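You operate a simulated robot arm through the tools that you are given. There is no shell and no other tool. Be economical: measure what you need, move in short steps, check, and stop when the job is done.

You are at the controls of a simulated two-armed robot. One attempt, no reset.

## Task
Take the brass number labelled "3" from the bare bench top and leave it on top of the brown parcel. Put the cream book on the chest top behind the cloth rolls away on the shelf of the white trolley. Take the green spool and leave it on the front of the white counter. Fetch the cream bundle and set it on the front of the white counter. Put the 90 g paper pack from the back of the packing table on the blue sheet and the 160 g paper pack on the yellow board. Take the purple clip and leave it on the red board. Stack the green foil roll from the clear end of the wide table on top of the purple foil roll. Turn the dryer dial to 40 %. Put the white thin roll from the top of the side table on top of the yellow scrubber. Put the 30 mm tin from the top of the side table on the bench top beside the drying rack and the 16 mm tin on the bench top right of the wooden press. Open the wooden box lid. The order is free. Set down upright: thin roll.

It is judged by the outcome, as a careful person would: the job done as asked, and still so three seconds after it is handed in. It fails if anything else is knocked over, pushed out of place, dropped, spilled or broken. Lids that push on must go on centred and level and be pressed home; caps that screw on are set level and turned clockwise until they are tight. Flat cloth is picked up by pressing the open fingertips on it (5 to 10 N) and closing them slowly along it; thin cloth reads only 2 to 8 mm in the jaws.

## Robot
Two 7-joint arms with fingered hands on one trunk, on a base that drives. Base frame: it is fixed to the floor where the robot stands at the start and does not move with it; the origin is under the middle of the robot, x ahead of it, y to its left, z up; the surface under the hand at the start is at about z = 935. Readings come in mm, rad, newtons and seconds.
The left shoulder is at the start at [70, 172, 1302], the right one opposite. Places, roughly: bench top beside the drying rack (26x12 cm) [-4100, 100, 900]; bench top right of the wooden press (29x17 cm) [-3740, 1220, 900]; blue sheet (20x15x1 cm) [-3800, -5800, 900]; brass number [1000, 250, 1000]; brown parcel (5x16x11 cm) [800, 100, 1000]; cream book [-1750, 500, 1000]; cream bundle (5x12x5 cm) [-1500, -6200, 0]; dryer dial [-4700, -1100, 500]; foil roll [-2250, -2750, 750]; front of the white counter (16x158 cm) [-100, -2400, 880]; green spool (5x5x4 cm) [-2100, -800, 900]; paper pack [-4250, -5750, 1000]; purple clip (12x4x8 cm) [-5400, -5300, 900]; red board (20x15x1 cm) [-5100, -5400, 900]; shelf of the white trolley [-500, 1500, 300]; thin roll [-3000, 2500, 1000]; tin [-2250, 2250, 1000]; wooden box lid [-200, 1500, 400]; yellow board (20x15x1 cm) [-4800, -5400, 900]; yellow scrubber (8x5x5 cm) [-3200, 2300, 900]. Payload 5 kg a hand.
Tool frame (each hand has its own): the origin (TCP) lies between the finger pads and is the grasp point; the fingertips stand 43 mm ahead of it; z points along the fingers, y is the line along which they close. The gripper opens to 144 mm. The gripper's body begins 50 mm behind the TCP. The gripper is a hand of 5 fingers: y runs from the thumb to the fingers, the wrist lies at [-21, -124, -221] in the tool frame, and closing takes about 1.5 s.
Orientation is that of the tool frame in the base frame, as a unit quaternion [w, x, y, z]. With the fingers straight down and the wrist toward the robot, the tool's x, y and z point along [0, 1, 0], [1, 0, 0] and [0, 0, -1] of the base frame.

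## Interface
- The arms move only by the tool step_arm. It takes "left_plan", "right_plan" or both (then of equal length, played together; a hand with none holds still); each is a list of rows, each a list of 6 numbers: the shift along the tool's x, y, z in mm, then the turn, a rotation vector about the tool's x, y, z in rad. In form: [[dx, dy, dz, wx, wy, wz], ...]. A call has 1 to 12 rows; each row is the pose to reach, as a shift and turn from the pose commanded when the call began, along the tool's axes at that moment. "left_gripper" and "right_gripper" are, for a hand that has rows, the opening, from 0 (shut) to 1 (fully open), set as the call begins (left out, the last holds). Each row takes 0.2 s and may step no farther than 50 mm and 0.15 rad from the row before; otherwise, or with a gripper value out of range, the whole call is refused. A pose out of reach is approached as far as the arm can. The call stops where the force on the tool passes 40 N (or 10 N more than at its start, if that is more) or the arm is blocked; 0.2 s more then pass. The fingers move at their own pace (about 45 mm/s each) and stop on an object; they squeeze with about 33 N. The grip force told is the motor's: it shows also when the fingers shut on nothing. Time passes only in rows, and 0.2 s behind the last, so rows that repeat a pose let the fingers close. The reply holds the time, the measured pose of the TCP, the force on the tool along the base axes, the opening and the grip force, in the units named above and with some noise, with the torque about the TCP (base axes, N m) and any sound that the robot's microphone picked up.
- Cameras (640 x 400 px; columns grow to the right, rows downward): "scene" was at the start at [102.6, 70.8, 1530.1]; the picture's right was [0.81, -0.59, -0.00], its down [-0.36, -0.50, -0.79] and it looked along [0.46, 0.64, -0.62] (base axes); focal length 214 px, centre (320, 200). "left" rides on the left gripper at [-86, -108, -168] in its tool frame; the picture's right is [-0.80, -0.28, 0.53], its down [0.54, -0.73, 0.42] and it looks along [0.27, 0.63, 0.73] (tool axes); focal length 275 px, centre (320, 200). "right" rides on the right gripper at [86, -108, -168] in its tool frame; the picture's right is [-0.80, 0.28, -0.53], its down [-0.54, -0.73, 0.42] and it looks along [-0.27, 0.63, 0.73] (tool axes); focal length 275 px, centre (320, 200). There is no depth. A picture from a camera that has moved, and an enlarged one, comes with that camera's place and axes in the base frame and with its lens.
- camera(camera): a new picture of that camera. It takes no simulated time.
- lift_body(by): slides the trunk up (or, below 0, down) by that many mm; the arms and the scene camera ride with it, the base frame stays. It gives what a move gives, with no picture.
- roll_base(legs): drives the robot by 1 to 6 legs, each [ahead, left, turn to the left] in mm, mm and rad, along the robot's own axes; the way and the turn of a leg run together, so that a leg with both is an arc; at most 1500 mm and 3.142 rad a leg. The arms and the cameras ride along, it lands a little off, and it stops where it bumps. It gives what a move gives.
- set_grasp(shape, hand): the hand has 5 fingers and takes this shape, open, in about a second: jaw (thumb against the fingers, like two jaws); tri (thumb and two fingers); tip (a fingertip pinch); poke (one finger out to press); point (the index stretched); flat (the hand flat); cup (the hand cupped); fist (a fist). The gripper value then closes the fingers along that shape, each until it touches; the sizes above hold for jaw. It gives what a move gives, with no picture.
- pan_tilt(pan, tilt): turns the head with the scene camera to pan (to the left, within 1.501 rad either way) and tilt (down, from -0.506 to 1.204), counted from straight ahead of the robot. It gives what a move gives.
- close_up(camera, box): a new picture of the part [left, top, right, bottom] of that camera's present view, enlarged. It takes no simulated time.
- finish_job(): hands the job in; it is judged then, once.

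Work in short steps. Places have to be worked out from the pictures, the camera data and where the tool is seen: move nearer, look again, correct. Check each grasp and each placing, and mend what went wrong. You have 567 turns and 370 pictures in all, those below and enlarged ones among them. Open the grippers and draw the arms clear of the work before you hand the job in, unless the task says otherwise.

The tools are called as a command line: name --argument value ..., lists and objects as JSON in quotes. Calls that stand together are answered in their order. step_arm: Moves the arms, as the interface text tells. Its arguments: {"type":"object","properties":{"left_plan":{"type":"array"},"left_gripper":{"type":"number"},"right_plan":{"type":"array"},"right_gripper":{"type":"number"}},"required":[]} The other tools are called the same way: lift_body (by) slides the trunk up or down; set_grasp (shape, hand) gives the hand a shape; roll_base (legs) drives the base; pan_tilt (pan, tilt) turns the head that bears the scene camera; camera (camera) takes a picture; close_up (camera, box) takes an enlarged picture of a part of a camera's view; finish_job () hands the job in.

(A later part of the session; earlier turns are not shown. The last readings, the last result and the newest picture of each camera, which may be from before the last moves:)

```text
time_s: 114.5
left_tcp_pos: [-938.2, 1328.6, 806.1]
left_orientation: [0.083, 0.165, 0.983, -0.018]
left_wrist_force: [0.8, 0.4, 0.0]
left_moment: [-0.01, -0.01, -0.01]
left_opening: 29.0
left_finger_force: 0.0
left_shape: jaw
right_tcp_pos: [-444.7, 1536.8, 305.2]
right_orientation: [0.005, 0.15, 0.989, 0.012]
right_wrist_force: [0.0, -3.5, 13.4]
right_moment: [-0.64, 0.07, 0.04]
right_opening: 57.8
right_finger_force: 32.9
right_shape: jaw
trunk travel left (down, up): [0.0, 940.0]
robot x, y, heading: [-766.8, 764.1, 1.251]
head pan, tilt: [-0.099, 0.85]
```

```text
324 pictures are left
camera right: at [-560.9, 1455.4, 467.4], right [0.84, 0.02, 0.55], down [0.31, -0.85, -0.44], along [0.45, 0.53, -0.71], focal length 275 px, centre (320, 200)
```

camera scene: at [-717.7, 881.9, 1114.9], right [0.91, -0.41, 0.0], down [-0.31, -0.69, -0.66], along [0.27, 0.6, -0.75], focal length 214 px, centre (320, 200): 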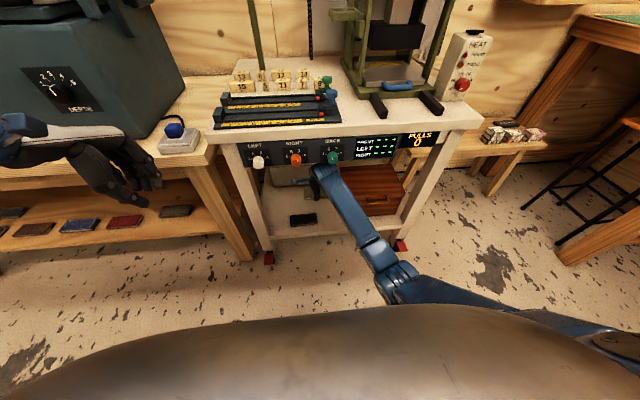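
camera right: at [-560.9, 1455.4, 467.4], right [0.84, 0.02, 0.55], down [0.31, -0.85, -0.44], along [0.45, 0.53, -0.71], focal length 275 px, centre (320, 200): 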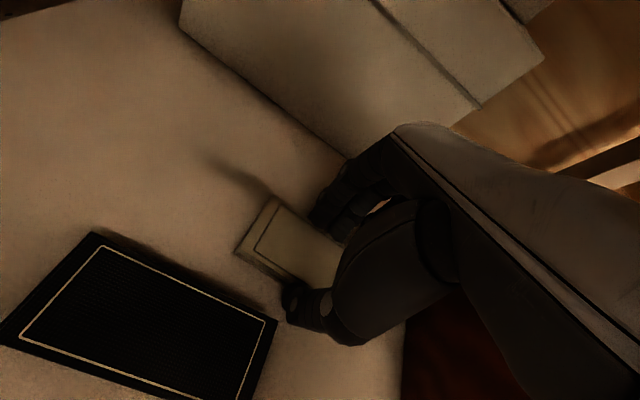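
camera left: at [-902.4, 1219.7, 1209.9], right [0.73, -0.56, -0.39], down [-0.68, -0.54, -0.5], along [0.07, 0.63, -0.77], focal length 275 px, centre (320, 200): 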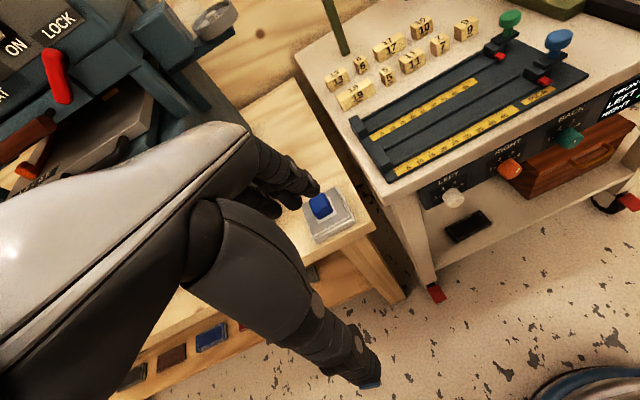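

Contact on the shelf (z≈262). Release.

step_arm --right_plan '[[0, 0, -1, 0, 0, 0], [0, 0, -1, 0, 0, 0], [0, 0, -1, 0, 0, 0], [0, 0, -1, 0, 0, 0]]' --right_gripper 0.62

step_arm --right_plan '[[0, 0, -25, 0, 0, 0], [0, 0, -55, 0, 0, 0], [0, 0, -80, 0, 0, 0]]'

camera --camera "right"

```text
time_s: 115.5
left_tcp_pos: [-937.7, 1327.3, 803.6]
left_orientation: [0.083, 0.165, 0.983, -0.019]
left_wrist_force: [1.5, 0.0, -0.5]
left_moment: [-0.02, -0.01, 0.03]
left_opening: 28.9
left_finger_force: 0.1
left_shape: jaw
right_tcp_pos: [-445.0, 1537.9, 305.0]
right_orientation: [0.006, 0.151, 0.988, 0.011]
right_wrist_force: [1.0, 4.9, 15.0]
right_moment: [-0.47, 0.25, -0.05]
right_opening: 84.4
right_finger_force: 0.0
right_shape: jaw
trunk travel left (down, up): [0.0, 940.0]
robot x, y, heading: [-769.1, 764.5, 1.253]
head pan, tilt: [-0.099, 0.85]
```

```text
time_s: 116.3
left_tcp_pos: [-937.6, 1328.7, 804.2]
left_orientation: [0.083, 0.165, 0.983, -0.019]
left_wrist_force: [-0.3, -0.8, -0.3]
left_moment: [-0.01, -0.01, 0.02]
left_opening: 29.0
left_finger_force: 0.0
left_shape: jaw
right_tcp_pos: [-447.2, 1538.1, 383.6]
right_orientation: [0.005, 0.151, 0.988, 0.009]
right_wrist_force: [0.8, -0.1, 0.4]
right_moment: [-0.01, 0.01, 0.01]
right_opening: 88.8
right_finger_force: 0.2
right_shape: jaw
trunk travel left (down, up): [0.0, 940.0]
robot x, y, heading: [-766.0, 760.4, 1.249]
head pan, tilt: [-0.099, 0.85]
```

```text
323 pictures are left
camera right: at [-563.1, 1456.7, 547.0], right [0.84, 0.02, 0.55], down [0.31, -0.85, -0.43], along [0.45, 0.53, -0.72], focal length 275 px, centre (320, 200)
```

right: 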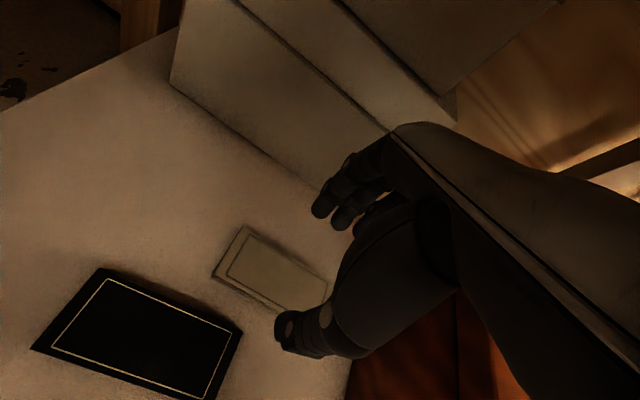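

Book is on the shelf. Withdraw the hand straight out, then look at the wooden box.

step_arm --right_plan '[[0, -45, 0, 0, 0, 0], [0, -90, 0, 0, 0, 0], [0, -135, 0, 0, 0, 0], [0, -180, 0, 0, 0, 0], [0, -225, 0, 0, 0, 0], [0, -270, 0, 0, 0, 0], [-15, -310, 0, 0, 0, 0]]'

pan_tilt --pan -0.35 --tilt 0.75

camera --camera "right"

close_up --camera "scene" --box '[210, 120, 402, 240]'

```text
time_s: 117.5
left_tcp_pos: [-936.5, 1328.3, 800.2]
left_orientation: [0.083, 0.165, 0.983, -0.02]
left_wrist_force: [-1.5, 0.0, -1.5]
left_moment: [-0.05, -0.18, 0.03]
left_opening: 28.8
left_finger_force: 0.1
left_shape: jaw
right_tcp_pos: [-460.0, 1424.6, 489.0]
right_orientation: [0.043, 0.151, 0.982, 0.103]
right_wrist_force: [-1.4, 0.8, -0.3]
right_moment: [-0.02, -0.09, -0.04]
right_opening: 89.4
right_finger_force: 0.1
right_shape: jaw
trunk travel left (down, up): [0.0, 940.0]
robot x, y, heading: [-766.3, 762.1, 1.252]
head pan, tilt: [-0.099, 0.85]
stopped in row 5 (right hand): the arm was blocked; the commanded pose is now the measured one
```

```text
time_s: 118.2
left_tcp_pos: [-933.4, 1329.9, 801.8]
left_orientation: [0.08, 0.165, 0.983, -0.021]
left_wrist_force: [-1.0, 0.3, 0.9]
left_moment: [0.03, 0.02, -0.01]
left_opening: 29.3
left_finger_force: 0.0
left_shape: jaw
right_tcp_pos: [-458.2, 1423.7, 487.3]
right_orientation: [0.039, 0.152, 0.982, 0.101]
right_wrist_force: [-0.2, -0.5, -0.3]
right_moment: [0.02, 0.01, -0.02]
right_opening: 89.3
right_finger_force: 0.1
right_shape: jaw
trunk travel left (down, up): [0.0, 940.0]
robot x, y, heading: [-765.3, 763.3, 1.25]
head pan, tilt: [-0.351, 0.75]
```

```text
322 pictures are left
camera right: at [-589.9, 1317.2, 621.8], right [0.78, -0.08, 0.62], down [0.35, -0.76, -0.54], along [0.51, 0.64, -0.57], focal length 275 px, centre (320, 200)
```

right: 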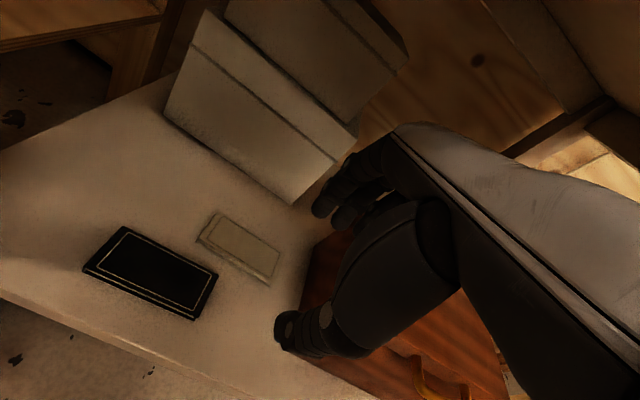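

```text
3.33 times, centred on (306, 180) of scene
camera zoom: at [-693.2, 877.7, 1120.8], right [0.78, -0.62, 0.0], down [-0.43, -0.54, -0.73], along [0.45, 0.57, -0.69], focal length 715 px, centre (367, 267)
```

zoom: 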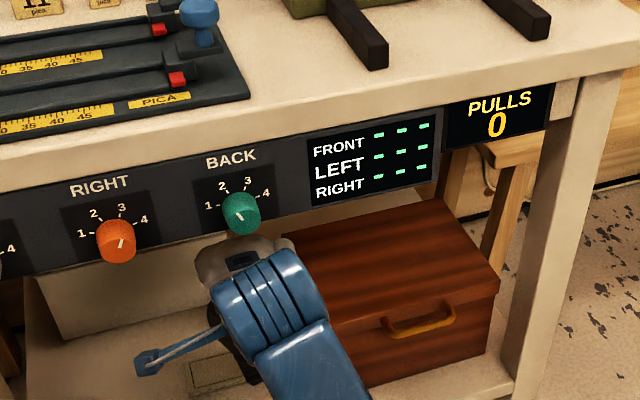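

The hand rode upward while retracting (joint limit), with the wrist close under the panel. I move it down first, then re-level.

step_arm --right_plan '[[0, 0, 25, 0, 0, 0], [0, 5, 50, 0.03, 0, 0], [0, 10, 75, 0.08, 0.01, 0], [0, 15, 100, 0.14, 0.03, -0.05], [0, 15, 110, 0.2, 0.046, -0.1]]'

camera --camera "scene"

```text
time_s: 119.4
left_tcp_pos: [-937.4, 1328.4, 804.9]
left_orientation: [0.082, 0.165, 0.983, -0.019]
left_wrist_force: [0.3, 1.1, 0.2]
left_moment: [-0.04, -0.03, 0.0]
left_opening: 29.1
left_finger_force: 0.1
left_shape: jaw
right_tcp_pos: [-446.5, 1457.7, 383.9]
right_orientation: [0.006, 0.103, 0.995, 0.003]
right_wrist_force: [-0.3, -0.1, -1.4]
right_moment: [0.0, -0.06, 0.01]
right_opening: 89.3
right_finger_force: 0.1
right_shape: jaw
trunk travel left (down, up): [0.0, 940.0]
robot x, y, heading: [-765.5, 759.1, 1.253]
head pan, tilt: [-0.351, 0.75]
```

```text
320 pictures are left
camera scene: at [-698.0, 875.3, 1123.6], right [0.78, -0.62, 0.0], down [-0.42, -0.53, -0.73], along [0.45, 0.57, -0.68], focal length 214 px, centre (320, 200)
```

scene: 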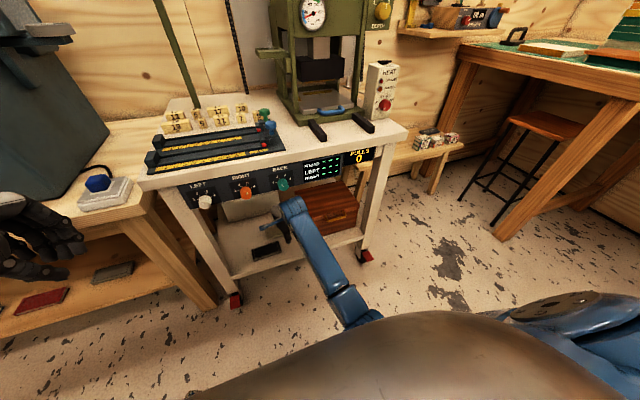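

Recovered. Retract in smaller moves with the yaw turning back toward the free side.

step_arm --right_plan '[[0, -25, 0, 0, 0, -0.07], [0, -50, 0, 0, 0, -0.14], [0, -75, 0, 0, 0, -0.21], [0, -100, 0, 0, 0, -0.28]]'

```text
time_s: 120.4
left_tcp_pos: [-936.7, 1328.6, 804.3]
left_orientation: [0.081, 0.165, 0.983, -0.019]
left_wrist_force: [0.4, -0.6, 0.1]
left_moment: [0.01, 0.02, 0.01]
left_opening: 29.2
left_finger_force: 0.0
left_shape: jaw
right_tcp_pos: [-466.5, 1359.3, 382.5]
right_orientation: [0.007, -0.038, 0.999, 0.003]
right_wrist_force: [0.3, -0.1, -0.6]
right_moment: [0.02, 0.02, -0.02]
right_opening: 89.2
right_finger_force: 0.0
right_shape: jaw
trunk travel left (down, up): [0.0, 940.0]
robot x, y, heading: [-764.7, 759.5, 1.249]
head pan, tilt: [-0.351, 0.75]
```

I triangulate the box handle at about (-234,1340,400), lid ~211 mm deep hinged at the back. Plan: grip the handle's two ends with the hand pointing forward and fingers closing horizontally, so the handle can pivot as the lid swings. First move out in front of it, yawing left.

step_arm --right_plan '[[0, -40, 0, 0, 0, -0.13], [-10, -80, -10, 0, 0, -0.26], [-30, -110, -20, 0, 0, -0.39], [-60, -130, -30, 0, 0, -0.52], [-100, -139, -40, 0, 0, -0.65], [-140, -139, -50, 0, 0, -0.79], [-170, -139, -60, 0, 0, -0.92], [-188, -139, -60, 0, 0, -1.05], [-188, -139, -60, 0, 0, -1.187]]' --right_gripper 0.8

camera --camera "right"

```text
time_s: 122.4
left_tcp_pos: [-936.2, 1329.8, 804.1]
left_orientation: [0.083, 0.165, 0.983, -0.019]
left_wrist_force: [0.9, -0.3, -0.1]
left_moment: [0.05, -0.01, 0.0]
left_opening: 29.3
left_finger_force: 0.2
left_shape: jaw
right_tcp_pos: [-271.1, 1233.7, 446.3]
right_orientation: [0.007, -0.591, 0.807, -0.001]
right_wrist_force: [0.1, -0.6, 0.0]
right_moment: [0.02, -0.03, 0.01]
right_opening: 115.1
right_finger_force: 0.0
right_shape: jaw
trunk travel left (down, up): [0.0, 940.0]
robot x, y, heading: [-765.5, 763.6, 1.251]
head pan, tilt: [-0.351, 0.75]
```

```text
319 pictures are left
camera right: at [-195.1, 1118.0, 612.1], right [-0.04, 0.84, 0.54], down [0.86, 0.3, -0.41], along [-0.51, 0.45, -0.74], focal length 275 px, centre (320, 200)
```

right: 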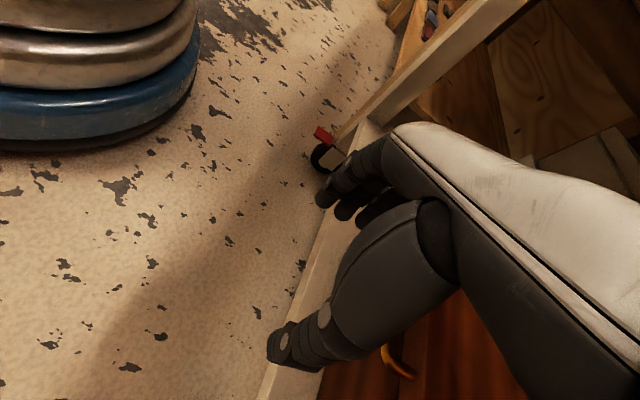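

Followed. Now pitch the hand to point forward (about the tool y axis).

step_arm --right_plan '[[0, 0, 0, 0, -0.14, 0], [0, 0, 0, 0, -0.28, 0], [0, 0, 0, 0, -0.42, 0], [0, 0, 0, 0, -0.56, 0], [0, 0, 0, 0, -0.7, 0], [0, 0, 0, 0, -0.84, 0], [0, 0, 0, 0, -0.98, 0], [0, 0, 0, 0, -1.12, 0], [0, 0, 0, 0, -1.26, 0], [0, 0, 0, 0, -1.4, 0], [0, 0, 0, 0, -1.54, 0]]'

camera --camera "right"

```text
time_s: 124.8
left_tcp_pos: [-936.7, 1328.8, 804.4]
left_orientation: [0.082, 0.164, 0.983, -0.02]
left_wrist_force: [-0.1, -0.3, -0.2]
left_moment: [-0.04, 0.04, 0.0]
left_opening: 29.1
left_finger_force: 0.1
left_shape: jaw
right_tcp_pos: [-271.0, 1234.3, 447.4]
right_orientation: [0.568, -0.423, 0.574, 0.41]
right_wrist_force: [0.5, -0.9, 0.2]
right_moment: [-0.03, 0.03, 0.01]
right_opening: 114.8
right_finger_force: 0.0
right_shape: jaw
trunk travel left (down, up): [0.0, 940.0]
robot x, y, heading: [-767.0, 763.2, 1.247]
head pan, tilt: [-0.351, 0.75]
```

```text
318 pictures are left
camera right: at [-217.6, 1039.8, 362.9], right [-0.44, -0.41, 0.8], down [0.82, 0.19, 0.54], along [-0.38, 0.89, 0.25], focal length 275 px, centre (320, 200)
```

right: 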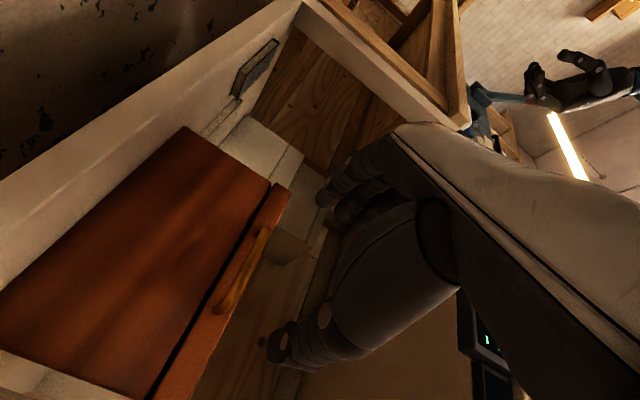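

The hand points straight in; the handle spans (-282,1356)–(-188,1325) at z≈408, ~98 mm long. I open wider, lower to handle height and approach.

step_arm --right_plan '[[20, -1, 10, 0, 0, 0], [38, -2, 25, 0, 0, 0], [38, -2, 45, 0, 0, 0]]' --right_gripper 0.95

camera --camera "right"

```text
time_s: 125.6
left_tcp_pos: [-936.4, 1328.8, 803.9]
left_orientation: [0.083, 0.165, 0.983, -0.019]
left_wrist_force: [0.3, -0.1, 0.6]
left_moment: [0.01, -0.01, -0.01]
left_opening: 29.3
left_finger_force: 0.1
left_shape: jaw
right_tcp_pos: [-253.5, 1276.0, 406.6]
right_orientation: [0.567, -0.424, 0.574, 0.41]
right_wrist_force: [0.9, -0.6, -0.4]
right_moment: [0.01, 0.0, 0.01]
right_opening: 136.9
right_finger_force: 0.0
right_shape: jaw
trunk travel left (down, up): [0.0, 940.0]
robot x, y, heading: [-764.6, 760.0, 1.254]
head pan, tilt: [-0.351, 0.75]
```

```text
317 pictures are left
camera right: at [-201.5, 1081.2, 323.8], right [-0.44, -0.4, 0.8], down [0.82, 0.19, 0.54], along [-0.37, 0.89, 0.25], focal length 275 px, centre (320, 200)
```

right: 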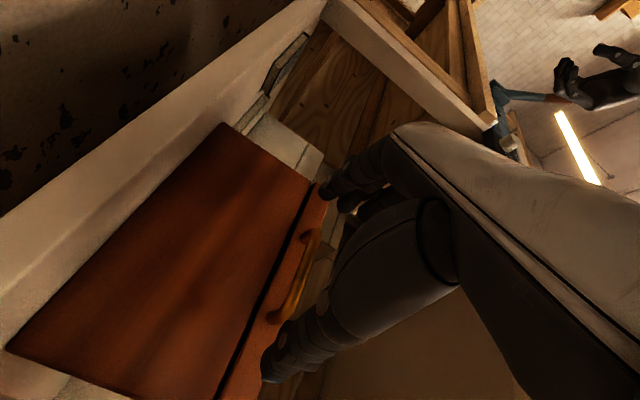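

Handle is centred between thumb and fingers. Advance 36 mm and close on its ends.

step_arm --right_plan '[[-2, 0, 15, 0, 0, 0], [-2, 0, 28, 0, 0, 0], [-2, 0, 36, 0, 0, 0]]'

step_arm --right_plan '[[0, 0, 0, 0, 0, 0], [0, 0, 0, 0, 0, 0], [0, 0, 0, 0, 0, 0], [0, 0, 0, 0, 0, 0], [0, 0, 0, 0, 0, 0]]' --right_gripper 0.3

camera --camera "right"

```text
time_s: 126.4
left_tcp_pos: [-936.2, 1327.6, 804.6]
left_orientation: [0.082, 0.165, 0.983, -0.019]
left_wrist_force: [0.1, 1.1, 0.0]
left_moment: [-0.03, 0.02, 0.0]
left_opening: 28.9
left_finger_force: 0.0
left_shape: jaw
right_tcp_pos: [-243.4, 1311.6, 407.3]
right_orientation: [0.567, -0.424, 0.575, 0.41]
right_wrist_force: [-0.4, -0.1, 0.7]
right_moment: [-0.03, -0.02, 0.02]
right_opening: 136.9
right_finger_force: 0.1
right_shape: jaw
trunk travel left (down, up): [0.0, 940.0]
robot x, y, heading: [-766.8, 762.7, 1.248]
head pan, tilt: [-0.351, 0.75]
```

```text
time_s: 127.6
left_tcp_pos: [-935.7, 1328.0, 804.6]
left_orientation: [0.082, 0.166, 0.983, -0.019]
left_wrist_force: [0.5, -0.2, 0.1]
left_moment: [-0.02, 0.01, -0.01]
left_opening: 29.0
left_finger_force: 0.2
left_shape: jaw
right_tcp_pos: [-238.4, 1310.8, 407.0]
right_orientation: [0.57, -0.423, 0.575, 0.407]
right_wrist_force: [28.0, -7.3, 3.7]
right_moment: [0.17, 0.33, -1.23]
right_opening: 62.7
right_finger_force: 33.0
right_shape: jaw
trunk travel left (down, up): [0.0, 940.0]
robot x, y, heading: [-766.4, 759.6, 1.25]
head pan, tilt: [-0.351, 0.75]
```

```text
316 pictures are left
camera right: at [-186.9, 1114.7, 324.8], right [-0.44, -0.4, 0.8], down [0.82, 0.19, 0.54], along [-0.37, 0.9, 0.24], focal length 275 px, centre (320, 200)
```

right: 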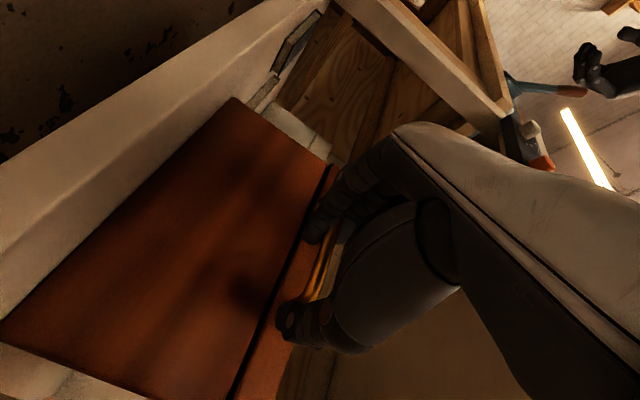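

The ends are gripped, slightly off-centre (28 N sideways); I recentre by 5 mm and start lifting along the lid's arc.

step_arm --right_plan '[[0, -4, 0, 0, 0, 0], [-12, -4, 0.5, 0, 0, 0], [-23, -4, 1.2, 0, 0, 0], [-46, -4, 4.6, 0, 0, 0], [-68, -4, 10, 0, 0, 0]]'

camera --camera "right"

```text
time_s: 128.8
left_tcp_pos: [-935.6, 1328.7, 803.9]
left_orientation: [0.081, 0.165, 0.983, -0.02]
left_wrist_force: [0.2, 0.7, -0.1]
left_moment: [-0.01, -0.01, 0.01]
left_opening: 28.9
left_finger_force: 0.0
left_shape: jaw
right_tcp_pos: [-235.7, 1319.4, 474.2]
right_orientation: [0.567, -0.425, 0.575, 0.408]
right_wrist_force: [33.6, 6.8, -8.4]
right_moment: [-0.31, 0.23, -1.04]
right_opening: 60.2
right_finger_force: 33.9
right_shape: jaw
trunk travel left (down, up): [0.0, 940.0]
robot x, y, heading: [-769.2, 759.9, 1.247]
head pan, tilt: [-0.351, 0.75]
```

```text
315 pictures are left
camera right: at [-182.5, 1124.7, 391.6], right [-0.44, -0.4, 0.81], down [0.82, 0.19, 0.54], along [-0.37, 0.9, 0.24], focal length 275 px, centre (320, 200)
```

right: 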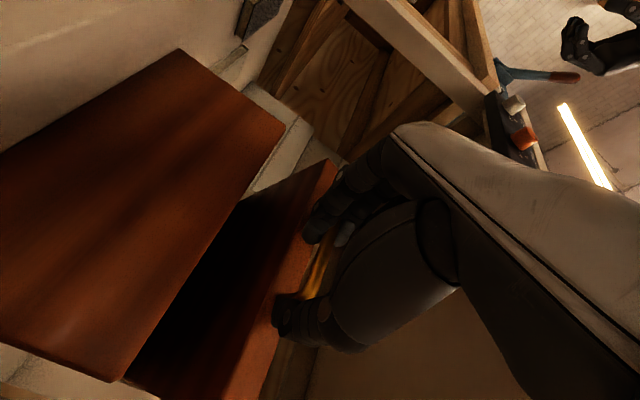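

The lid opens. I shift a bit more sideways and continue along the arc.

step_arm --right_plan '[[-10, -6, 3, 0, 0, 0], [-22, -8, 8, 0, 0, 0], [-43, -8, 18, 0, 0, 0], [-62, -8, 30, 0, 0, 0], [-81, -8, 44, 0, 0, 0], [-98, -8, 60, 0, 0, 0]]'

camera --camera "right"

camera --camera "scene"

```text
time_s: 130.2
left_tcp_pos: [-934.5, 1330.5, 802.7]
left_orientation: [0.082, 0.165, 0.983, -0.02]
left_wrist_force: [-0.4, -0.1, -0.2]
left_moment: [0.0, -0.03, 0.01]
left_opening: 29.1
left_finger_force: 0.1
left_shape: jaw
right_tcp_pos: [-209.4, 1374.7, 569.6]
right_orientation: [0.567, -0.424, 0.576, 0.408]
right_wrist_force: [22.4, 2.9, -14.5]
right_moment: [-0.52, 0.27, -1.08]
right_opening: 55.8
right_finger_force: 32.7
right_shape: jaw
trunk travel left (down, up): [0.0, 940.0]
robot x, y, heading: [-767.8, 761.9, 1.247]
head pan, tilt: [-0.351, 0.75]
```

```text
314 pictures are left
camera right: at [-157.4, 1179.3, 488.1], right [-0.44, -0.4, 0.81], down [0.82, 0.19, 0.54], along [-0.37, 0.9, 0.24], focal length 275 px, centre (320, 200)
```

right: 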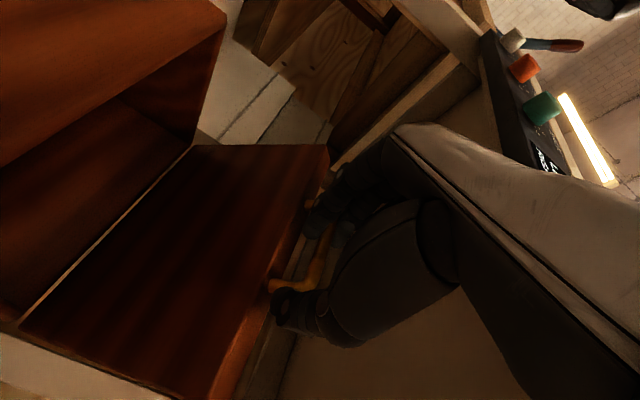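

```text
313 pictures are left
camera scene: at [-696.0, 875.9, 1122.7], right [0.78, -0.62, 0.0], down [-0.43, -0.54, -0.73], along [0.45, 0.57, -0.68], focal length 214 px, centre (320, 200)
```

scene: 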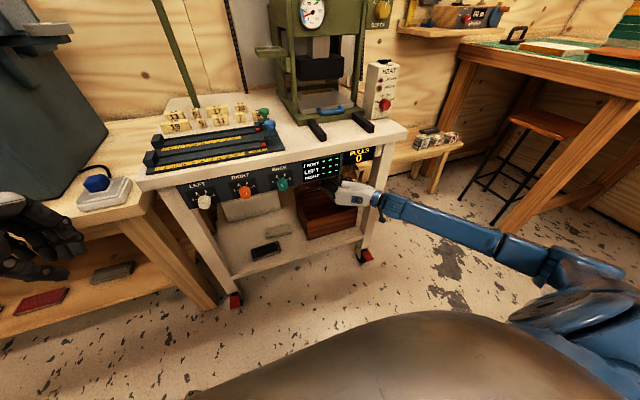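

Lid is at ~50°. Continue along the arc to ~70°.

step_arm --right_plan '[[-15, -2, 17, 0, 0, 0], [-28, -2, 36, 0, 0, 0], [-40, -2, 56, 0, 0, 0], [-49, -2, 77, 0, 0, 0]]'

camera --camera "right"

```text
time_s: 131.2
left_tcp_pos: [-935.8, 1329.3, 803.4]
left_orientation: [0.081, 0.165, 0.983, -0.02]
left_wrist_force: [-0.4, 0.0, -0.2]
left_moment: [0.01, 0.01, 0.0]
left_opening: 29.2
left_finger_force: 0.2
left_shape: jaw
right_tcp_pos: [-182.1, 1451.5, 618.4]
right_orientation: [0.567, -0.424, 0.576, 0.408]
right_wrist_force: [25.4, -5.7, -13.3]
right_moment: [-0.68, 0.26, -1.57]
right_opening: 56.5
right_finger_force: 33.1
right_shape: jaw
trunk travel left (down, up): [0.0, 940.0]
robot x, y, heading: [-767.7, 762.2, 1.25]
head pan, tilt: [-0.351, 0.75]
```

```text
312 pictures are left
camera right: at [-130.9, 1255.4, 536.2], right [-0.44, -0.4, 0.81], down [0.82, 0.19, 0.54], along [-0.37, 0.9, 0.24], focal length 275 px, centre (320, 200)
```

right: 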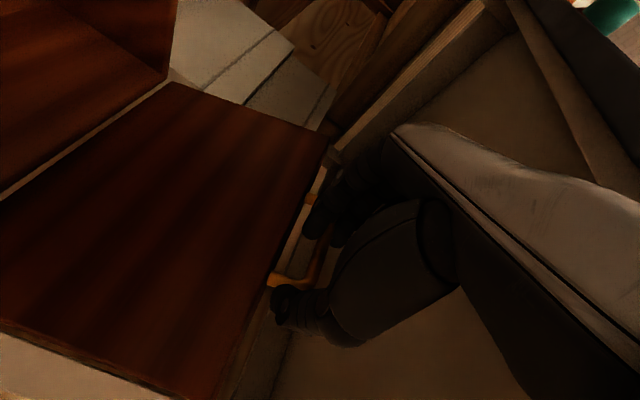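

About 70°. Continue to past vertical gently.

step_arm --right_plan '[[-8, -2, 22, 0, 0, 0], [-12, -2, 45, 0, 0, 0], [-14, -2, 68, 0, 0, 0], [-13, -2, 90, 0, 0, 0]]'

camera --camera "right"

```text
time_s: 131.7
left_tcp_pos: [-932.3, 1324.5, 805.3]
left_orientation: [0.083, 0.172, 0.981, -0.019]
left_wrist_force: [-0.2, 1.8, -0.6]
left_moment: [-0.07, -0.06, -0.02]
left_opening: 29.1
left_finger_force: 0.1
left_shape: jaw
right_tcp_pos: [-183.2, 1450.8, 616.4]
right_orientation: [0.562, -0.429, 0.58, 0.405]
right_wrist_force: [24.7, -16.1, 20.0]
right_moment: [0.63, 0.77, -1.36]
right_opening: 55.3
right_finger_force: 33.4
right_shape: jaw
trunk travel left (down, up): [0.0, 940.0]
robot x, y, heading: [-767.5, 755.8, 1.239]
head pan, tilt: [-0.351, 0.75]
stopped in row 2 (right hand): the force on the tool passed its limit at 43 N (the readings are from after the stop); the commanded pose is now the measured one
```

```text
311 pictures are left
camera right: at [-129.9, 1254.5, 536.5], right [-0.43, -0.39, 0.81], down [0.82, 0.2, 0.53], along [-0.37, 0.9, 0.23], focal length 275 px, centre (320, 200)
```

right: 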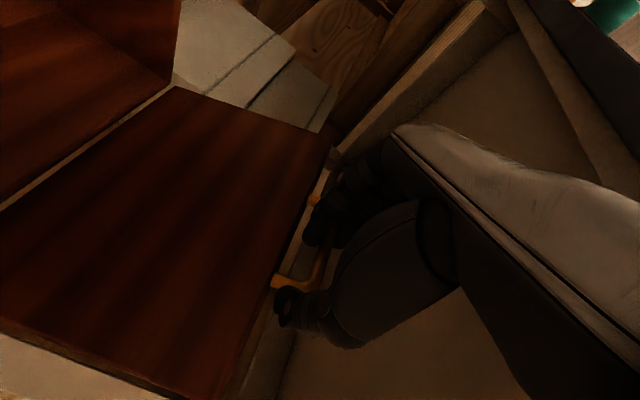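

Resistance at about 70°. I test whether the lid stays by opening the fingers there.

step_arm --right_plan '[[0, 0, 0, 0, 0, 0], [0, 0, 0, 0, 0, 0], [0, 0, 0, 0, 0, 0], [0, 0, 0, 0, 0, 0]]' --right_gripper 0.9

camera --camera "right"

```text
time_s: 132.7
left_tcp_pos: [-932.6, 1323.6, 807.1]
left_orientation: [0.083, 0.172, 0.982, -0.016]
left_wrist_force: [-0.1, -0.1, 0.6]
left_moment: [0.0, 0.0, 0.01]
left_opening: 28.9
left_finger_force: 0.1
left_shape: jaw
right_tcp_pos: [-182.9, 1451.5, 616.2]
right_orientation: [0.562, -0.429, 0.579, 0.405]
right_wrist_force: [20.6, -6.9, -2.0]
right_moment: [-0.12, -0.18, -0.76]
right_opening: 105.2
right_finger_force: 0.0
right_shape: jaw
trunk travel left (down, up): [0.0, 940.0]
robot x, y, heading: [-769.1, 760.3, 1.234]
head pan, tilt: [-0.351, 0.75]
```

```text
310 pictures are left
camera right: at [-129.9, 1254.8, 536.4], right [-0.43, -0.39, 0.81], down [0.82, 0.2, 0.53], along [-0.37, 0.9, 0.23], focal length 275 px, centre (320, 200)
```

right: 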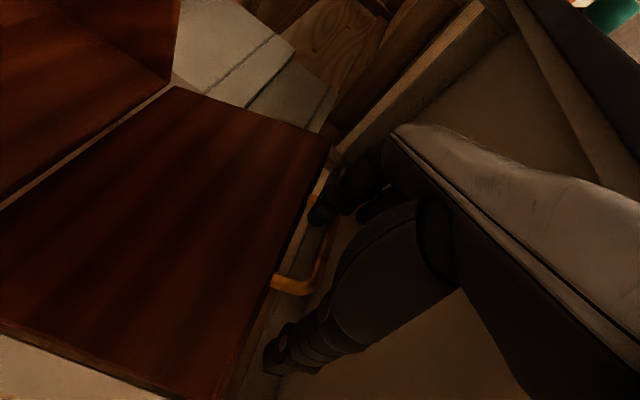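

The lid holds by itself. I withdraw a little and check.

step_arm --right_plan '[[0, 0, -15, 0, 0, 0], [0, 0, -35, 0, 0, 0], [0, 0, -60, 0, 0, 0], [0, 0, -90, 0, 0, 0]]' --right_gripper 0.98

camera --camera "right"

```text
time_s: 133.5
left_tcp_pos: [-929.2, 1328.2, 803.2]
left_orientation: [0.083, 0.171, 0.982, -0.02]
left_wrist_force: [0.6, -0.3, -0.6]
left_moment: [-0.03, -0.04, 0.01]
left_opening: 28.9
left_finger_force: 0.0
left_shape: jaw
right_tcp_pos: [-192.2, 1397.2, 599.0]
right_orientation: [0.561, -0.429, 0.587, 0.395]
right_wrist_force: [21.6, 4.1, -20.0]
right_moment: [-0.85, -1.14, -1.5]
right_opening: 139.8
right_finger_force: 0.0
right_shape: jaw
trunk travel left (down, up): [0.0, 940.0]
robot x, y, heading: [-764.2, 759.6, 1.241]
head pan, tilt: [-0.351, 0.75]
stopped in row 4 (right hand): the force on the tool passed its limit at 44 N (the readings are from after the stop); the commanded pose is now the measured one
```

```text
309 pictures are left
camera right: at [-142.2, 1198.6, 523.5], right [-0.44, -0.37, 0.82], down [0.82, 0.2, 0.53], along [-0.36, 0.91, 0.21], focal length 275 px, centre (320, 200)
```

right: 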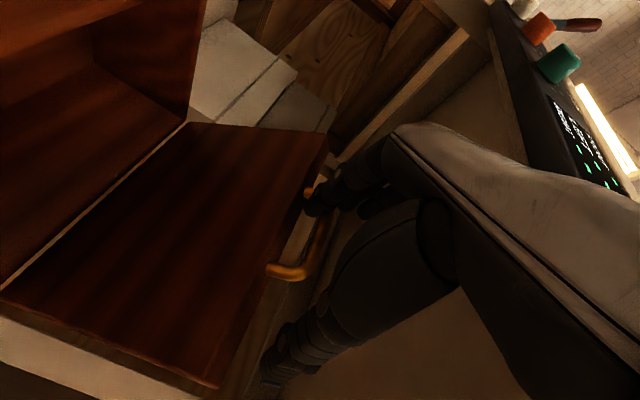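

A finger is hooked inside the handle loop. I relieve the side load first (shift right and slightly down) and read the force.

step_arm --right_plan '[[3, -4, 3, 0, 0, 0], [5, -8, 6, 0, 0, 0], [5, -10, 6, 0, 0, 0]]'

close_up --camera "right" --box '[220, 130, 420, 255]'

```text
time_s: 134.3
left_tcp_pos: [-931.7, 1328.7, 803.8]
left_orientation: [0.082, 0.169, 0.982, -0.02]
left_wrist_force: [0.6, -0.6, -0.5]
left_moment: [0.0, 0.02, -0.01]
left_opening: 28.9
left_finger_force: 0.2
left_shape: jaw
right_tcp_pos: [-186.5, 1402.0, 597.4]
right_orientation: [0.558, -0.43, 0.585, 0.401]
right_wrist_force: [13.7, 2.4, -10.8]
right_moment: [-0.42, -0.67, -0.98]
right_opening: 139.7
right_finger_force: 0.2
right_shape: jaw
trunk travel left (down, up): [0.0, 940.0]
robot x, y, heading: [-766.7, 760.2, 1.241]
head pan, tilt: [-0.351, 0.75]
```

```text
3.20 times, centred on (320, 192) of right
camera zoom: at [-135.3, 1203.7, 520.7], right [-0.43, -0.38, 0.82], down [0.82, 0.21, 0.53], along [-0.37, 0.9, 0.22], focal length 881 px, centre (320, 224)
```

zoom: 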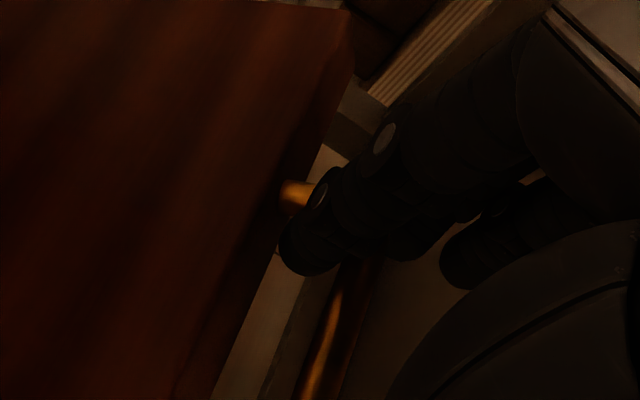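

The finger is threaded through the loop. I relieve more (right, down), then pull straight back slowly.

step_arm --right_plan '[[3, -4, 0, 0, 0, 0], [6, -8, 0, 0, 0, 0], [8, -11, 0, 0, 0, 0], [8, -11, -8, 0, 0, 0], [8, -11, -16, 0, 0, 0]]'

camera --camera "right"

```text
time_s: 135.5
left_tcp_pos: [-932.2, 1329.1, 803.5]
left_orientation: [0.082, 0.17, 0.982, -0.021]
left_wrist_force: [0.3, 0.8, 0.5]
left_moment: [-0.04, 0.01, 0.03]
left_opening: 29.1
left_finger_force: 0.1
left_shape: jaw
right_tcp_pos: [-180.9, 1383.1, 590.6]
right_orientation: [0.559, -0.431, 0.585, 0.4]
right_wrist_force: [8.1, 5.7, -12.5]
right_moment: [-0.5, -0.78, -0.8]
right_opening: 140.0
right_finger_force: 0.1
right_shape: jaw
trunk travel left (down, up): [0.0, 940.0]
robot x, y, heading: [-762.2, 758.7, 1.241]
head pan, tilt: [-0.351, 0.75]
```

```text
307 pictures are left
camera right: at [-129.6, 1184.4, 514.2], right [-0.43, -0.37, 0.82], down [0.82, 0.21, 0.53], along [-0.37, 0.9, 0.22], focal length 275 px, centre (320, 200)
```

right: 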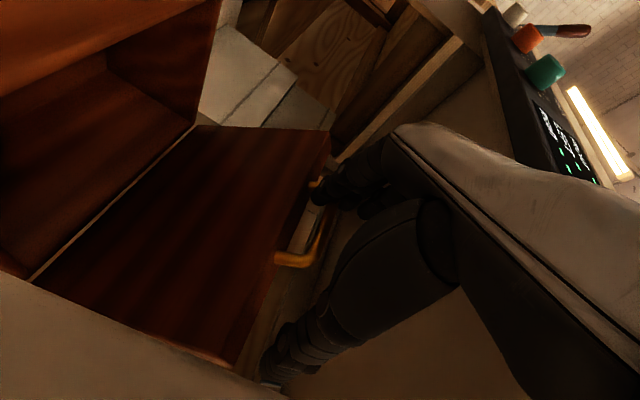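

Let me check from the head camera what is touching.

close_up --camera "scene" --box '[270, 130, 430, 230]'

close_up --camera "right" --box '[250, 130, 410, 230]'

```text
4.00 times, centred on (350, 180) of scene
camera zoom: at [-696.8, 873.4, 1122.6], right [0.78, -0.63, 0.0], down [-0.43, -0.53, -0.73], along [0.46, 0.57, -0.68], focal length 858 px, centre (200, 280)
```

zoom: 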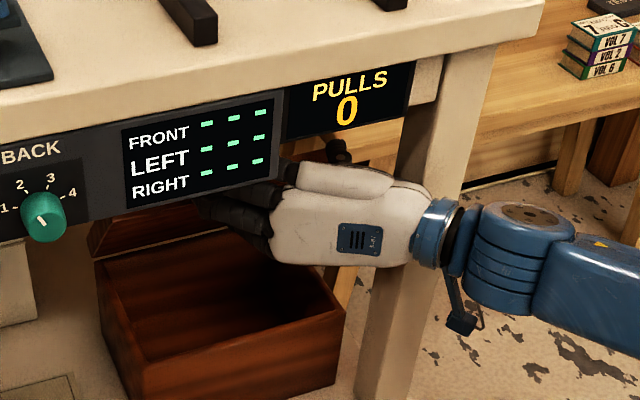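

```text
4.00 times, centred on (330, 180) of right
camera zoom: at [-129.6, 1184.4, 514.2], right [-0.43, -0.37, 0.82], down [0.82, 0.21, 0.53], along [-0.37, 0.9, 0.22], focal length 1101 px, centre (280, 280)
```

zoom: 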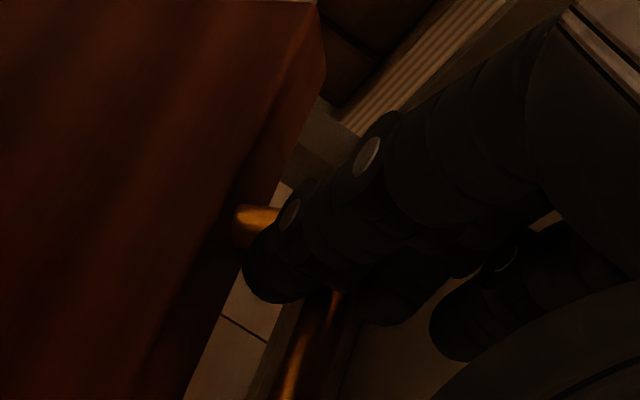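

The handle end is wedged between two fingers. Since the lid holds by friction, I simply pull back firmly while following slightly downward; any lost angle I'll push back up from below.

step_arm --right_plan '[[4, 0, -20, 0, 0, 0], [8, 0, -45, 0, 0, 0], [12, 0, -75, 0, 0, 0], [15, 0, -110, 0, 0, 0]]'

camera --camera "right"

```text
time_s: 136.5
left_tcp_pos: [-932.3, 1327.8, 804.7]
left_orientation: [0.081, 0.169, 0.982, -0.019]
left_wrist_force: [0.2, 0.4, 0.1]
left_moment: [0.02, -0.01, -0.03]
left_opening: 28.9
left_finger_force: 0.1
left_shape: jaw
right_tcp_pos: [-217.7, 1275.7, 585.3]
right_orientation: [0.559, -0.431, 0.584, 0.401]
right_wrist_force: [0.1, -0.2, -0.3]
right_moment: [-0.02, 0.01, -0.04]
right_opening: 141.1
right_finger_force: 0.1
right_shape: jaw
trunk travel left (down, up): [0.0, 940.0]
robot x, y, heading: [-768.8, 760.1, 1.245]
head pan, tilt: [-0.351, 0.75]
```

```text
304 pictures are left
camera right: at [-165.4, 1078.1, 508.1], right [-0.43, -0.38, 0.82], down [0.82, 0.21, 0.53], along [-0.37, 0.9, 0.22], focal length 275 px, centre (320, 200)
```

right: 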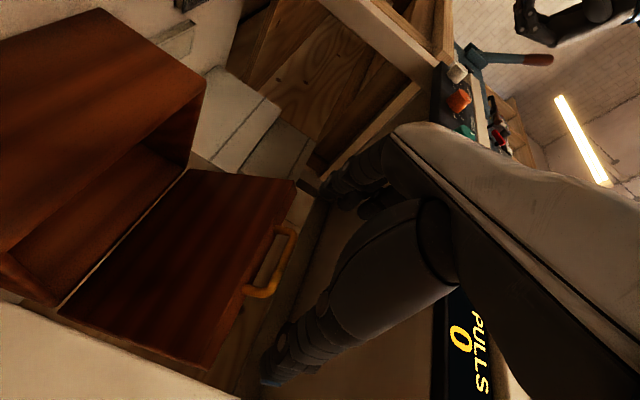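

Free, and the lid stays at about 60°. With closed fingers I go in lower (z≈520) and push the lid's inner face further back.

step_arm --right_plan '[[20, 0, 0, 0, 0, 0], [40, 0, 0, 0, 0, 0], [62, 0, 0, 0, 0, 0], [62, 0, 0, 0, 0, 0], [62, 0, 0, 0, 0, 0], [62, 0, 0, 0, 0, 0], [62, 0, 40, 0, 0, 0], [62, 0, 80, 0, 0, 0], [62, 0, 120, 0, 0, 0], [62, 0, 150, 0, 0, 0]]' --right_gripper 0

step_arm --right_plan '[[0, 0, 20, 0, 0, 0], [0, 0, 40, 0, 0, 0], [0, 0, 55, 0, 0, 0], [0, 0, 70, 0, 0, 0], [0, 0, 85, 0, 0, 0], [0, 0, 95, 0, 0, 0]]'

camera --camera "right"

```text
time_s: 138.7
left_tcp_pos: [-932.1, 1328.0, 804.3]
left_orientation: [0.082, 0.169, 0.982, -0.02]
left_wrist_force: [0.0, 0.2, 0.1]
left_moment: [-0.01, -0.01, 0.04]
left_opening: 28.9
left_finger_force: 0.2
left_shape: jaw
right_tcp_pos: [-168.6, 1414.9, 513.1]
right_orientation: [0.559, -0.431, 0.584, 0.4]
right_wrist_force: [-0.2, -0.6, -1.8]
right_moment: [-0.04, -0.02, -0.01]
right_opening: 0.0
right_finger_force: 33.3
right_shape: jaw
trunk travel left (down, up): [0.0, 940.0]
robot x, y, heading: [-764.2, 760.6, 1.239]
head pan, tilt: [-0.351, 0.75]
```

```text
time_s: 139.2
left_tcp_pos: [-932.0, 1327.4, 803.9]
left_orientation: [0.081, 0.172, 0.982, -0.021]
left_wrist_force: [0.7, 0.1, 0.0]
left_moment: [-0.07, 0.06, -0.01]
left_opening: 29.4
left_finger_force: 0.1
left_shape: jaw
right_tcp_pos: [-173.8, 1435.4, 506.6]
right_orientation: [0.554, -0.435, 0.584, 0.403]
right_wrist_force: [-12.1, -5.4, 3.4]
right_moment: [-0.31, -0.62, -2.63]
right_opening: 0.2
right_finger_force: 33.0
right_shape: jaw
trunk travel left (down, up): [0.0, 940.0]
robot x, y, heading: [-773.0, 759.5, 1.24]
head pan, tilt: [-0.351, 0.75]
stopped in row 2 (right hand): the force on the tool passed its limit at 110 N (the readings are from after the stop); the commanded pose is now the measured one
```

```text
303 pictures are left
camera right: at [-118.8, 1236.9, 431.5], right [-0.42, -0.38, 0.82], down [0.82, 0.22, 0.52], along [-0.38, 0.9, 0.22], focal length 275 px, centre (320, 200)
```

right: 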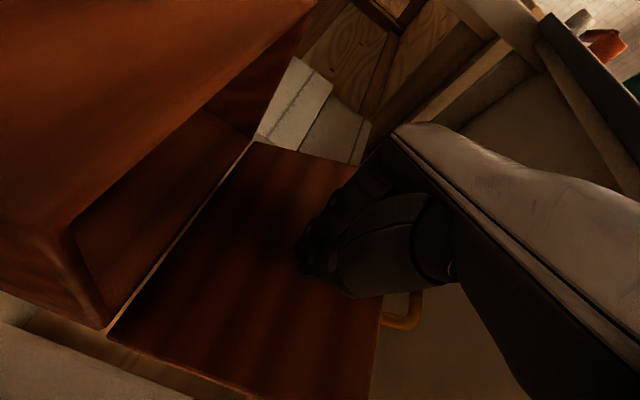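

Hard stop: the lid is evidently at its limit. I back out and check the lid and trolley.

step_arm --right_plan '[[0, 0, -20, 0, 0, 0], [0, 0, -60, 0, 0, 0], [0, 0, -105, 0, 0, 0], [0, 0, -150, 0, 0, 0], [0, 0, -190, 0, 0, 0]]'

camera --camera "right"

close_up --camera "scene" --box '[190, 120, 430, 270]'

```text
time_s: 140.4
left_tcp_pos: [-932.7, 1328.0, 805.0]
left_orientation: [0.082, 0.169, 0.982, -0.02]
left_wrist_force: [-0.2, 0.5, 0.7]
left_moment: [0.0, -0.02, 0.0]
left_opening: 29.0
left_finger_force: 0.0
left_shape: jaw
right_tcp_pos: [-228.6, 1252.1, 520.5]
right_orientation: [0.556, -0.434, 0.583, 0.403]
right_wrist_force: [0.8, 0.4, -0.4]
right_moment: [-0.03, 0.02, 0.03]
right_opening: 0.0
right_finger_force: 33.3
right_shape: jaw
trunk travel left (down, up): [0.0, 940.0]
robot x, y, heading: [-770.6, 757.5, 1.236]
head pan, tilt: [-0.351, 0.75]
```

```text
302 pictures are left
camera right: at [-174.0, 1055.1, 446.0], right [-0.43, -0.38, 0.82], down [0.82, 0.22, 0.53], along [-0.38, 0.9, 0.22], focal length 275 px, centre (320, 200)
```

right: 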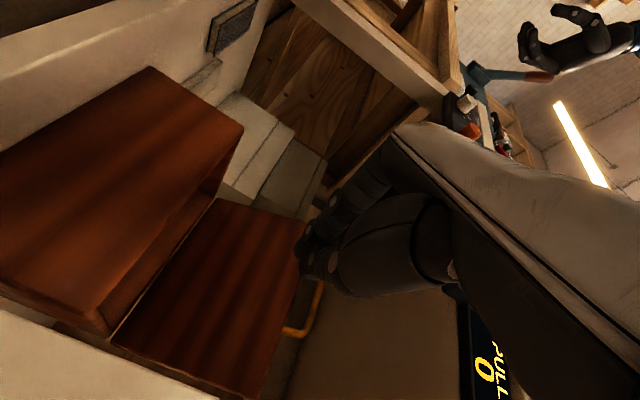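

```text
2.67 times, centred on (310, 195) of scene
camera zoom: at [-698.6, 871.0, 1123.1], right [0.78, -0.63, 0.0], down [-0.43, -0.53, -0.73], along [0.46, 0.57, -0.68], focal length 572 px, centre (347, 213)
```

zoom: 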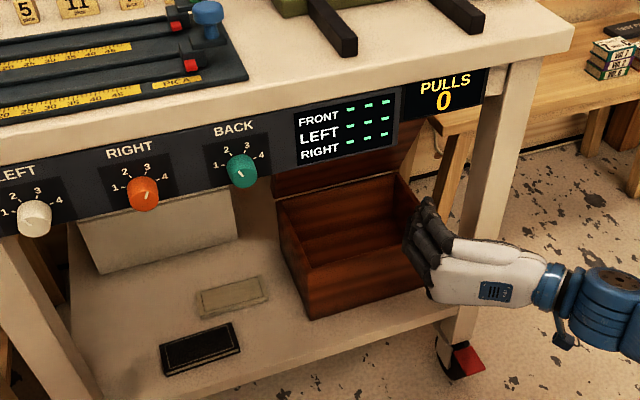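

The box is clearly open and everything else undisturbed. I back off and return the hand to its downward posture.

step_arm --right_plan '[[0, 0, -35, 0, 0, 0], [0, 0, -35, 0, 0.14, 0], [0, 0, -35, 0, 0.28, 0], [0, 0, -35, 0, 0.42, 0], [0, 0, -35, 0, 0.56, 0], [0, 0, -35, 0, 0.7, 0], [0, 0, -35, 0, 0.84, 0], [0, 0, -35, 0, 0.98, 0], [0, 0, -35, 0, 1.12, 0], [0, 0, -35, 0, 1.26, 0], [0, 0, -35, 0, 1.4, 0], [0, 0, -35, 0, 1.54, 0]]'

lift_body --by 600

```text
time_s: 143.2
left_tcp_pos: [-931.4, 1328.0, 804.1]
left_orientation: [0.082, 0.171, 0.982, -0.02]
left_wrist_force: [0.6, 0.5, -0.3]
left_moment: [-0.03, 0.02, 0.0]
left_opening: 29.2
left_finger_force: 0.1
left_shape: jaw
right_tcp_pos: [-252.6, 1177.6, 464.9]
right_orientation: [-0.054, -0.591, 0.804, -0.045]
right_wrist_force: [0.9, 0.7, -0.6]
right_moment: [-0.03, 0.07, -0.04]
right_opening: 0.0
right_finger_force: 32.5
right_shape: jaw
right hand out of reach, approached as far as the arm can: row 5, 6, 7
trunk travel left (down, up): [0.0, 940.0]
robot x, y, heading: [-765.2, 762.5, 1.24]
head pan, tilt: [-0.351, 0.75]
stopped in row 12 (right hand): the arm was blocked; the commanded pose is now the measured one
```

```text
refused: 600 is not a number from -400 to 400
```

Lift the trunk in two steps for travelling.

lift_body --by 400

lift_body --by 200

pan_tilt --pan 0.9 --tilt 0.45

camera --camera "scene"

```text
time_s: 147.1
left_tcp_pos: [-932.0, 1328.1, 1204.3]
left_orientation: [0.081, 0.171, 0.982, -0.02]
left_wrist_force: [-0.4, 0.7, 0.3]
left_moment: [-0.01, -0.02, -0.01]
left_opening: 28.9
left_finger_force: 0.0
left_shape: jaw
right_tcp_pos: [-251.7, 1179.0, 868.5]
right_orientation: [-0.052, -0.591, 0.804, -0.045]
right_wrist_force: [0.0, 0.4, -0.4]
right_moment: [0.0, 0.0, 0.04]
right_opening: 0.1
right_finger_force: 32.7
right_shape: jaw
trunk travel left (down, up): [-400.0, 540.0]
robot x, y, heading: [-765.7, 756.2, 1.242]
head pan, tilt: [-0.351, 0.75]
```

```text
time_s: 149.2
left_tcp_pos: [-931.9, 1327.1, 1404.1]
left_orientation: [0.081, 0.172, 0.982, -0.02]
left_wrist_force: [0.0, -0.9, 0.7]
left_moment: [-0.01, 0.04, -0.01]
left_opening: 29.0
left_finger_force: 0.0
left_shape: jaw
right_tcp_pos: [-249.8, 1179.6, 1067.2]
right_orientation: [-0.053, -0.591, 0.804, -0.044]
right_wrist_force: [0.9, 0.7, 0.2]
right_moment: [0.01, 0.0, 0.01]
right_opening: 0.1
right_finger_force: 33.2
right_shape: jaw
trunk travel left (down, up): [-600.0, 340.0]
robot x, y, heading: [-769.0, 754.4, 1.239]
head pan, tilt: [-0.351, 0.75]
```

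```text
time_s: 150.7
left_tcp_pos: [-931.3, 1327.6, 1404.1]
left_orientation: [0.082, 0.171, 0.982, -0.02]
left_wrist_force: [-1.0, 1.0, -0.9]
left_moment: [0.01, -0.02, 0.0]
left_opening: 29.1
left_finger_force: 0.1
left_shape: jaw
right_tcp_pos: [-251.3, 1177.8, 1067.9]
right_orientation: [-0.052, -0.591, 0.804, -0.044]
right_wrist_force: [-0.2, 0.4, -0.1]
right_moment: [0.0, -0.02, 0.0]
right_opening: 0.0
right_finger_force: 32.5
right_shape: jaw
trunk travel left (down, up): [-600.0, 340.0]
robot x, y, heading: [-770.5, 759.4, 1.24]
head pan, tilt: [0.901, 0.45]
```

```text
300 pictures are left
camera scene: at [-799.9, 884.6, 1749.4], right [0.84, 0.54, 0.0], down [0.23, -0.37, -0.9], along [-0.48, 0.76, -0.44], focal length 214 px, centre (320, 200)
```

scene: 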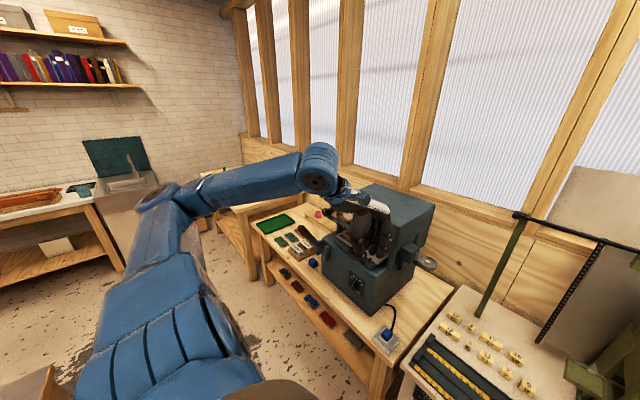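

Raise and tuck the right hand for driving.

step_arm --right_plan '[[0, 0, -45, 0, 0, 0], [0, 20, -85, 0, 0, 0], [0, 50, -120, 0, 0, 0], [0, 85, -150, 0, 0, 0], [0, 120, -180, 0, 0, 0], [0, 150, -210, 0, 0, 0]]'

```text
time_s: 152.1
left_tcp_pos: [-933.0, 1329.1, 1403.1]
left_orientation: [0.082, 0.171, 0.982, -0.02]
left_wrist_force: [0.8, 0.1, 0.1]
left_moment: [0.0, -0.04, -0.01]
left_opening: 29.0
left_finger_force: 0.1
left_shape: jaw
right_tcp_pos: [-385.9, 1255.5, 1271.1]
right_orientation: [-0.052, -0.591, 0.804, -0.045]
right_wrist_force: [-0.2, 0.5, -0.5]
right_moment: [0.01, -0.05, 0.02]
right_opening: 0.4
right_finger_force: 33.1
right_shape: jaw
trunk travel left (down, up): [-600.0, 340.0]
robot x, y, heading: [-767.4, 757.4, 1.244]
head pan, tilt: [0.901, 0.45]
```

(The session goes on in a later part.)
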